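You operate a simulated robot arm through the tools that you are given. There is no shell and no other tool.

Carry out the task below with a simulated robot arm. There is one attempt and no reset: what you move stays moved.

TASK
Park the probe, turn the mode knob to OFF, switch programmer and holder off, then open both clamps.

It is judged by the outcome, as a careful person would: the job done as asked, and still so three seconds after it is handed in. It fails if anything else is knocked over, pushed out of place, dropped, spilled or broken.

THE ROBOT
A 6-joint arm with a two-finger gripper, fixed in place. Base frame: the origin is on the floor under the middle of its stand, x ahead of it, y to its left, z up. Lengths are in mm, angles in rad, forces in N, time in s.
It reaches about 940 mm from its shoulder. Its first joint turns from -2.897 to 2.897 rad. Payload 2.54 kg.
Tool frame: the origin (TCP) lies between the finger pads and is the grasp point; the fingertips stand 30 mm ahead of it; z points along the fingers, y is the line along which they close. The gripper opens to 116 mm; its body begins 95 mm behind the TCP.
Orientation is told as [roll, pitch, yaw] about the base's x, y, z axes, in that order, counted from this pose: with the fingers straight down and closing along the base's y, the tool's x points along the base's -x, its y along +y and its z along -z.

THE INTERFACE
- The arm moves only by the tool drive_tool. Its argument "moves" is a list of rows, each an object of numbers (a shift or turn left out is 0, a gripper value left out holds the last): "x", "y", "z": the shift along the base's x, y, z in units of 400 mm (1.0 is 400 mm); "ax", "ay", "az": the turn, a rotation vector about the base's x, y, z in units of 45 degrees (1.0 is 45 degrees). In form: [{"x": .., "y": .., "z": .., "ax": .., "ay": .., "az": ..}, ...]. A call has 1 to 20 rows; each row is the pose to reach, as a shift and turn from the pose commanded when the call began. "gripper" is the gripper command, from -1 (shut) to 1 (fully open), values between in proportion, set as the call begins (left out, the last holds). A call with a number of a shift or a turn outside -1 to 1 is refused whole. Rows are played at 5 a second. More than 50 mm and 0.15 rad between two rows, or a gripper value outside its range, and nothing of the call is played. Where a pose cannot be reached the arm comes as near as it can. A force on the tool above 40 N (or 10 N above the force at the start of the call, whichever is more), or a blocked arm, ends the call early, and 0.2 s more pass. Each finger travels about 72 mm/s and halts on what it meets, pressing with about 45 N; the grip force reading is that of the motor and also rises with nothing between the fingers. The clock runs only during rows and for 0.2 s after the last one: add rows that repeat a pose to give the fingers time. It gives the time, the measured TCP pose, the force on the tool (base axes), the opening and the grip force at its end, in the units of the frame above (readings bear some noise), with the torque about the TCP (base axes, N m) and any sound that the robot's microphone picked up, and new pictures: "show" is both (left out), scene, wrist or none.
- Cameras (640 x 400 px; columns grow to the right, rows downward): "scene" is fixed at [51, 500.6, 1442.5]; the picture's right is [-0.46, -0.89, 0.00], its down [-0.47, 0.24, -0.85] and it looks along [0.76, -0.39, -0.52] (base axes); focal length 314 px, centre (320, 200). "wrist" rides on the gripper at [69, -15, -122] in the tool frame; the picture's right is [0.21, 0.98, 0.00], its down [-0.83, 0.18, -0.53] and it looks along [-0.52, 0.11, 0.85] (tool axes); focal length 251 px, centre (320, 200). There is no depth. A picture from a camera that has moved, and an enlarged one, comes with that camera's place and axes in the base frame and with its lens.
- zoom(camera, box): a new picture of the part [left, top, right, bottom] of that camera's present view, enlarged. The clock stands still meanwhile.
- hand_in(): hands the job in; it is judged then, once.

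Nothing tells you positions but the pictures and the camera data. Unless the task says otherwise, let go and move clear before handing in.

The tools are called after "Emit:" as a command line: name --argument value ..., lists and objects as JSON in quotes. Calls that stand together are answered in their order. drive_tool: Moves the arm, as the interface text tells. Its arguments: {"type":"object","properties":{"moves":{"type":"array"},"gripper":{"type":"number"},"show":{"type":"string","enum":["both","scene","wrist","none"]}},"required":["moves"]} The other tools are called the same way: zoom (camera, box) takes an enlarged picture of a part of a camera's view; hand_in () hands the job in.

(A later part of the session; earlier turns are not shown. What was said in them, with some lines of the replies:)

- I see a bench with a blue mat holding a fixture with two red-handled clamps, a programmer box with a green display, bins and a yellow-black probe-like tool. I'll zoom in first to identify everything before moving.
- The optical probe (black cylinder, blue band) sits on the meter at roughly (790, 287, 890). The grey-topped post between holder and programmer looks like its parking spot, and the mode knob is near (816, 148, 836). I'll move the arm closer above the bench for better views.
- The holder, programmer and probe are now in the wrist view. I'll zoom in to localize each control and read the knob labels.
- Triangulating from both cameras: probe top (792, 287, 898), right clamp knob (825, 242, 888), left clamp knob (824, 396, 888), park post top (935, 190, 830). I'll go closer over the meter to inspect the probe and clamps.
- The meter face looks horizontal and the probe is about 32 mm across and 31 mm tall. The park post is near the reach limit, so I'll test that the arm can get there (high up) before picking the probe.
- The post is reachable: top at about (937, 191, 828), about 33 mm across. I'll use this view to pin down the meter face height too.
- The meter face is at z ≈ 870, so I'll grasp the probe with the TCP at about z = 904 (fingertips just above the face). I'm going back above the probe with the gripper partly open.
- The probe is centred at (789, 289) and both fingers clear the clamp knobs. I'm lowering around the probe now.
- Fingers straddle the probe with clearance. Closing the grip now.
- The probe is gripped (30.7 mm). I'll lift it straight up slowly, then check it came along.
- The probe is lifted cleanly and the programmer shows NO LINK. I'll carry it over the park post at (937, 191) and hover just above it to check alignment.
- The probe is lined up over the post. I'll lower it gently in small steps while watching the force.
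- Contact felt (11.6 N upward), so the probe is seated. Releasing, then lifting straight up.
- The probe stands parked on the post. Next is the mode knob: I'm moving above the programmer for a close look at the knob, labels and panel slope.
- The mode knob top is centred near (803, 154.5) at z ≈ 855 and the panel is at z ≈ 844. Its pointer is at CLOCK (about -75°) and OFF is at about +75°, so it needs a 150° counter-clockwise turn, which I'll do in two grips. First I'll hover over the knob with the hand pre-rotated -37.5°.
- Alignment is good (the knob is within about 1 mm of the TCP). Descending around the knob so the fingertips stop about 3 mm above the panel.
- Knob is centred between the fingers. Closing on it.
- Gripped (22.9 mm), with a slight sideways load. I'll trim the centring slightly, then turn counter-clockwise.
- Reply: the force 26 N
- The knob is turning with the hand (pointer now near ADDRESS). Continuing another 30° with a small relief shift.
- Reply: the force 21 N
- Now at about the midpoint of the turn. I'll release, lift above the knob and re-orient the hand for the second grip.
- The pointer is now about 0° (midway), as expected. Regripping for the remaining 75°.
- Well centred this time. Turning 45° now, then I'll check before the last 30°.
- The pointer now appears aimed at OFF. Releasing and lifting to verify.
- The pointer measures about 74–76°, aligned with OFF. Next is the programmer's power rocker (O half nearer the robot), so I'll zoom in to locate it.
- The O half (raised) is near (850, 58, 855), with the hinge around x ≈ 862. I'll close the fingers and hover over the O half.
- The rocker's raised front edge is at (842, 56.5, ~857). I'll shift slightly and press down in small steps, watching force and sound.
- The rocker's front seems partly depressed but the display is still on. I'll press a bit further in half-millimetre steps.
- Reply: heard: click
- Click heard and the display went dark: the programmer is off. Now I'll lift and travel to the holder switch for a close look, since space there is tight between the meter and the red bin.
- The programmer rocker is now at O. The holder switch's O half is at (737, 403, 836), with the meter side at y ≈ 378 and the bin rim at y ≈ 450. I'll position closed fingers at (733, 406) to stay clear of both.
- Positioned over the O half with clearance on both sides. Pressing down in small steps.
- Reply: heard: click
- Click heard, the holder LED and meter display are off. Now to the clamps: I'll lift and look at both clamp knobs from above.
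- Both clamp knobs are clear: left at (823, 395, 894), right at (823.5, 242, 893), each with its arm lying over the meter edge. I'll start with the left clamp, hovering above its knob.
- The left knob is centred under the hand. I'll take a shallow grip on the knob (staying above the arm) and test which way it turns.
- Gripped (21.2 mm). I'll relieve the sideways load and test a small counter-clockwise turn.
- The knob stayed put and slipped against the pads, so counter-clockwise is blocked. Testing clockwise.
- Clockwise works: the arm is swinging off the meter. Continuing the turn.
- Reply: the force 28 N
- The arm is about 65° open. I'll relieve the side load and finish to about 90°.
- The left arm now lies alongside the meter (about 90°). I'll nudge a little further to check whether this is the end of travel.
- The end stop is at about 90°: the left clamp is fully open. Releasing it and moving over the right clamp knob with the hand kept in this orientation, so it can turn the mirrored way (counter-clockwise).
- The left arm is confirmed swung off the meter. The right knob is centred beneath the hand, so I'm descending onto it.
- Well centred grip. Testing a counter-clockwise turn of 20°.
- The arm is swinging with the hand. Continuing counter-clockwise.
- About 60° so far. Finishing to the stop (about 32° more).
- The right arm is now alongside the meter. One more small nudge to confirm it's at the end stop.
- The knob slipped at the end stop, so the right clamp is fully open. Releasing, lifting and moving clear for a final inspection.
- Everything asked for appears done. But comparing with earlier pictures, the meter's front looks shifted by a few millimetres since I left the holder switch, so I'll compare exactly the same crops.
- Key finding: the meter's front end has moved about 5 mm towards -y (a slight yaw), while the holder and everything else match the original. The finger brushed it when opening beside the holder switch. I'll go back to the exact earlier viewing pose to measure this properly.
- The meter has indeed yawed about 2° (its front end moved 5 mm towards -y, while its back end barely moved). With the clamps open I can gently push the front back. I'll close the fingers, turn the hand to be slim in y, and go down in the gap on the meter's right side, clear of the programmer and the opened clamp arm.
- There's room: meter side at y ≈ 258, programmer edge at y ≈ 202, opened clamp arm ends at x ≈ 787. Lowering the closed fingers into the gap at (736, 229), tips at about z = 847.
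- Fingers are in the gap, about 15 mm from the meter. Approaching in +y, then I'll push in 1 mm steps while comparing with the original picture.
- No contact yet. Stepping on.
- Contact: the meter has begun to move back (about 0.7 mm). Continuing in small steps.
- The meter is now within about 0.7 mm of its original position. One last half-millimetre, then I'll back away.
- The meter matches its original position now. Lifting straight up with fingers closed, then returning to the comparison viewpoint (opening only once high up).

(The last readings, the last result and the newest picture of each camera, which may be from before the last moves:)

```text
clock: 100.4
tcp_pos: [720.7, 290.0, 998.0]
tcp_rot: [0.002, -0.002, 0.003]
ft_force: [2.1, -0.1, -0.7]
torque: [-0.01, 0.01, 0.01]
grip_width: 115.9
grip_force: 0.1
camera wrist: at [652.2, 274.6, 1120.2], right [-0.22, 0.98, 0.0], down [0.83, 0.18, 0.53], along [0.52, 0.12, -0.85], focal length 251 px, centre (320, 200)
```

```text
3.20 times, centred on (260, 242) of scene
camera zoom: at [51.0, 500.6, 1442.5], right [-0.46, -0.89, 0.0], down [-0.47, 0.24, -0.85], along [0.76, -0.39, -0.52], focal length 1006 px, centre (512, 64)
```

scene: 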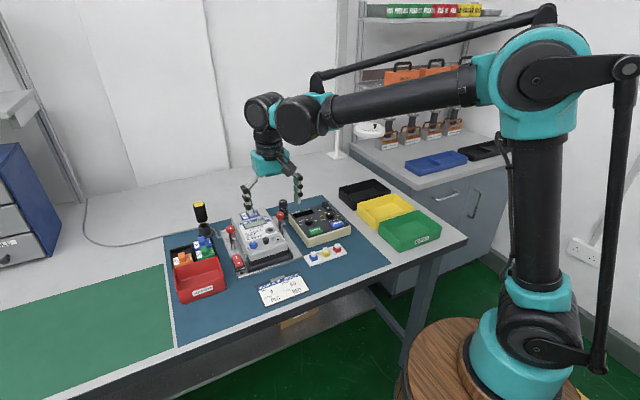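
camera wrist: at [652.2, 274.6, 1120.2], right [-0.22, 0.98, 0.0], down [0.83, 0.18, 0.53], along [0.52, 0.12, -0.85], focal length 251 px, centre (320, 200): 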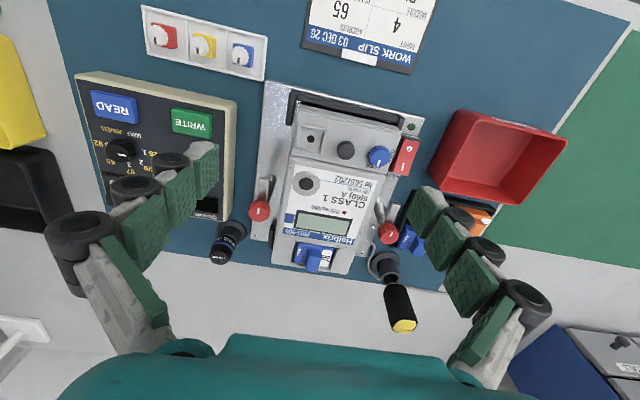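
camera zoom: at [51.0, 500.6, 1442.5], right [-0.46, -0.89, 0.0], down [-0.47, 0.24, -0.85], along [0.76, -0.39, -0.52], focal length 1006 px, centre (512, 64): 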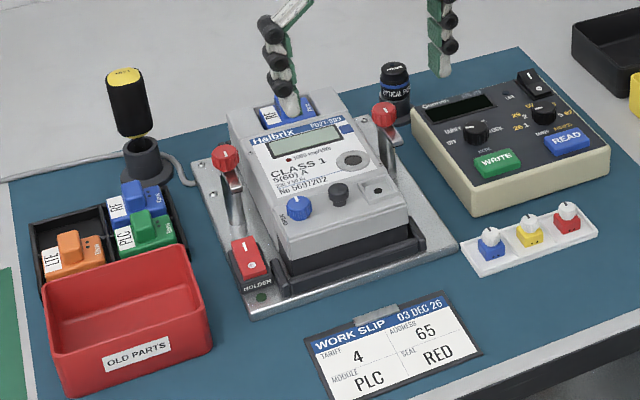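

Everything matches: the meter is back within about 1 mm of its starting place, both clamp arms are swung off, the probe is parked, the mode knob is at OFF, and both switches are at O with indicators dark. I'll retreat the arm to its starting position and take a final look.

Emit:
drive_tool --moves '[{"x": -0.08, "y": -0.015, "z": 0.05}, {"x": -0.16, "y": -0.03, "z": 0.1}, {"x": -0.24, "y": -0.05, "z": 0.15}, {"x": -0.32, "y": -0.065, "z": 0.2}, {"x": -0.4, "y": -0.08, "z": 0.25}, {"x": -0.48, "y": -0.1, "z": 0.3}, {"x": -0.56, "y": -0.12, "z": 0.35}, {"x": -0.64, "y": -0.14, "z": 0.4}, {"x": -0.72, "y": -0.16, "z": 0.45}, {"x": -0.8, "y": -0.18, "z": 0.5}, {"x": -0.88, "y": -0.19, "z": 0.55}, {"x": -0.93, "y": -0.2, "z": 0.59}, {"x": -0.93, "y": -0.2, "z": 0.59}, {"x": -0.93, "y": -0.2, "z": 0.59}]'

Emit:
zoom --camera "scene" --box '[160, 180, 360, 305]'

Emit:
zoom --camera "scene" --box '[280, 195, 360, 250]'

Emit:
zoom --camera "wrist" --box '[210, 170, 430, 340]'

```text
clock: 103.4
tcp_pos: [349.3, 210.2, 1233.4]
tcp_rot: [0.002, 0.001, 0.0]
ft_force: [0.0, 0.2, -0.3]
torque: [0.01, -0.02, 0.01]
grip_width: 116.1
grip_force: 0.0
camera wrist: at [280.3, 194.7, 1355.3], right [-0.22, 0.98, 0.0], down [0.83, 0.18, 0.53], along [0.52, 0.12, -0.85], focal length 251 px, centre (320, 200)
```

scene: 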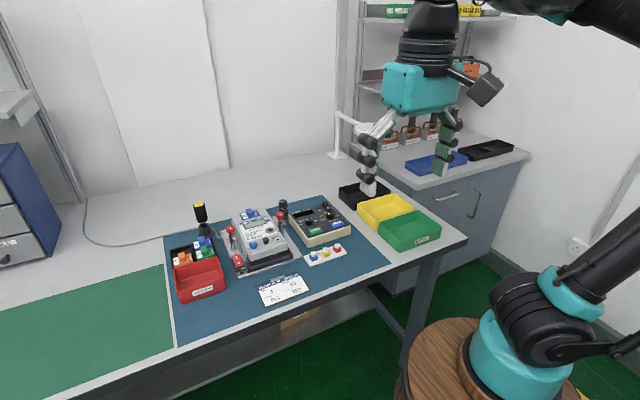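
wrist: 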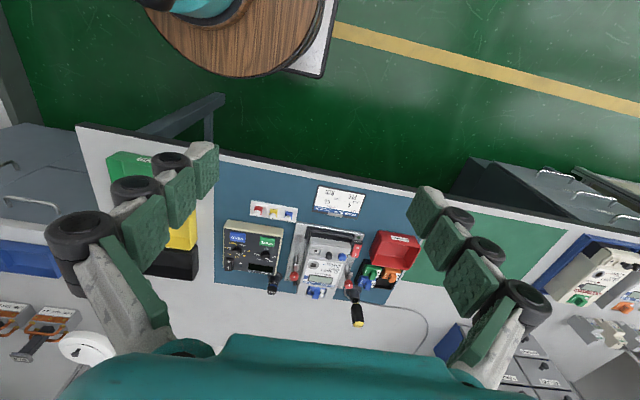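

```text
3.20 times, centred on (260, 242) of scene
camera zoom: at [51.0, 500.6, 1442.5], right [-0.46, -0.89, 0.0], down [-0.47, 0.24, -0.85], along [0.76, -0.39, -0.52], focal length 1006 px, centre (512, 64)
```

zoom: 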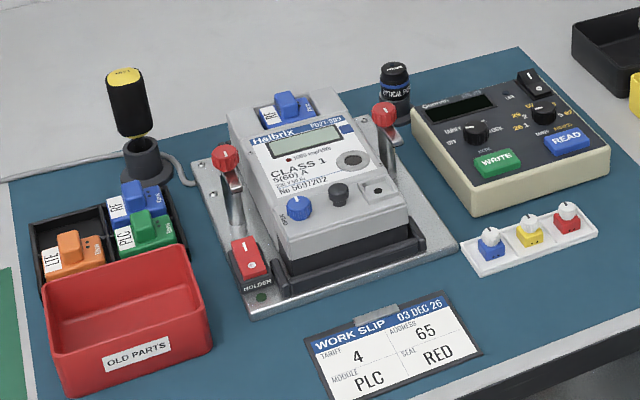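

```text
7.27 times, centred on (320, 222) of scene
camera zoom: at [51.0, 500.6, 1442.5], right [-0.46, -0.89, 0.0], down [-0.47, 0.24, -0.85], along [0.76, -0.39, -0.52], focal length 2287 px, centre (320, 36)
```

zoom: 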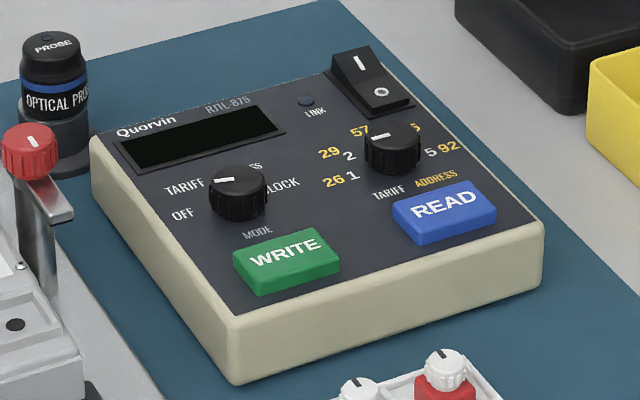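

```text
2.35 times, centred on (320, 255) of wrist
camera zoom: at [280.3, 194.7, 1355.3], right [-0.22, 0.98, 0.0], down [0.83, 0.18, 0.53], along [0.52, 0.12, -0.85], focal length 592 px, centre (320, 71)
```

zoom: 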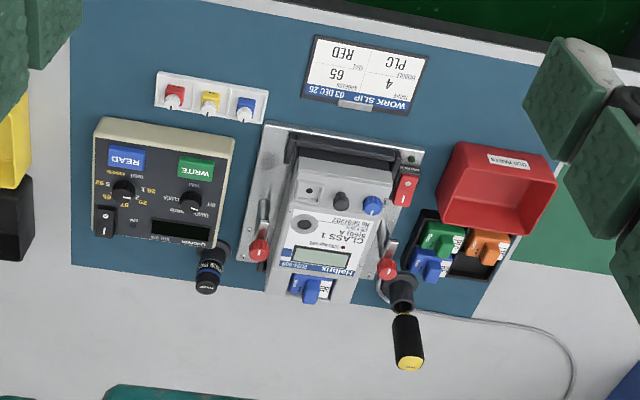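

All checks hold: the probe is parked, the mode pointer lines up with OFF, both power switches are at O with displays and LED dark, both clamps are open and the meter is back in place. The arm is clear with nothing held, so I'm handing in.

Emit:
hand_in

```text
The job is handed in.
```

I finished all the steps and handed the job in. One slip along the way needed correcting: I pushed the meter out of place, then moved it back.

- **Probe:** lifted off the meter and parked on the grey-topped post between the holder and the programmer. Nothing labels that post as the parking spot; I took it to be the one.
- **Mode knob:** turned from CLOCK to OFF, and the pointer lines up with the OFF label.
- **Power:** the programmer and holder rockers are both at O. Each clicked, and the programmer display, holder light and meter display are dark.
- **Clamps:** both arms are swung about 90° off the meter, to their end stops.

**The slip:** after switching the holder off, I opened the gripper too close to the meter. A finger pushed the meter's front end about 5 mm sideways. Once the clamps were open I nudged it back, and by the camera pictures it is within about 1 mm of where it started. Everything else on the bench looks unmoved in the pictures.
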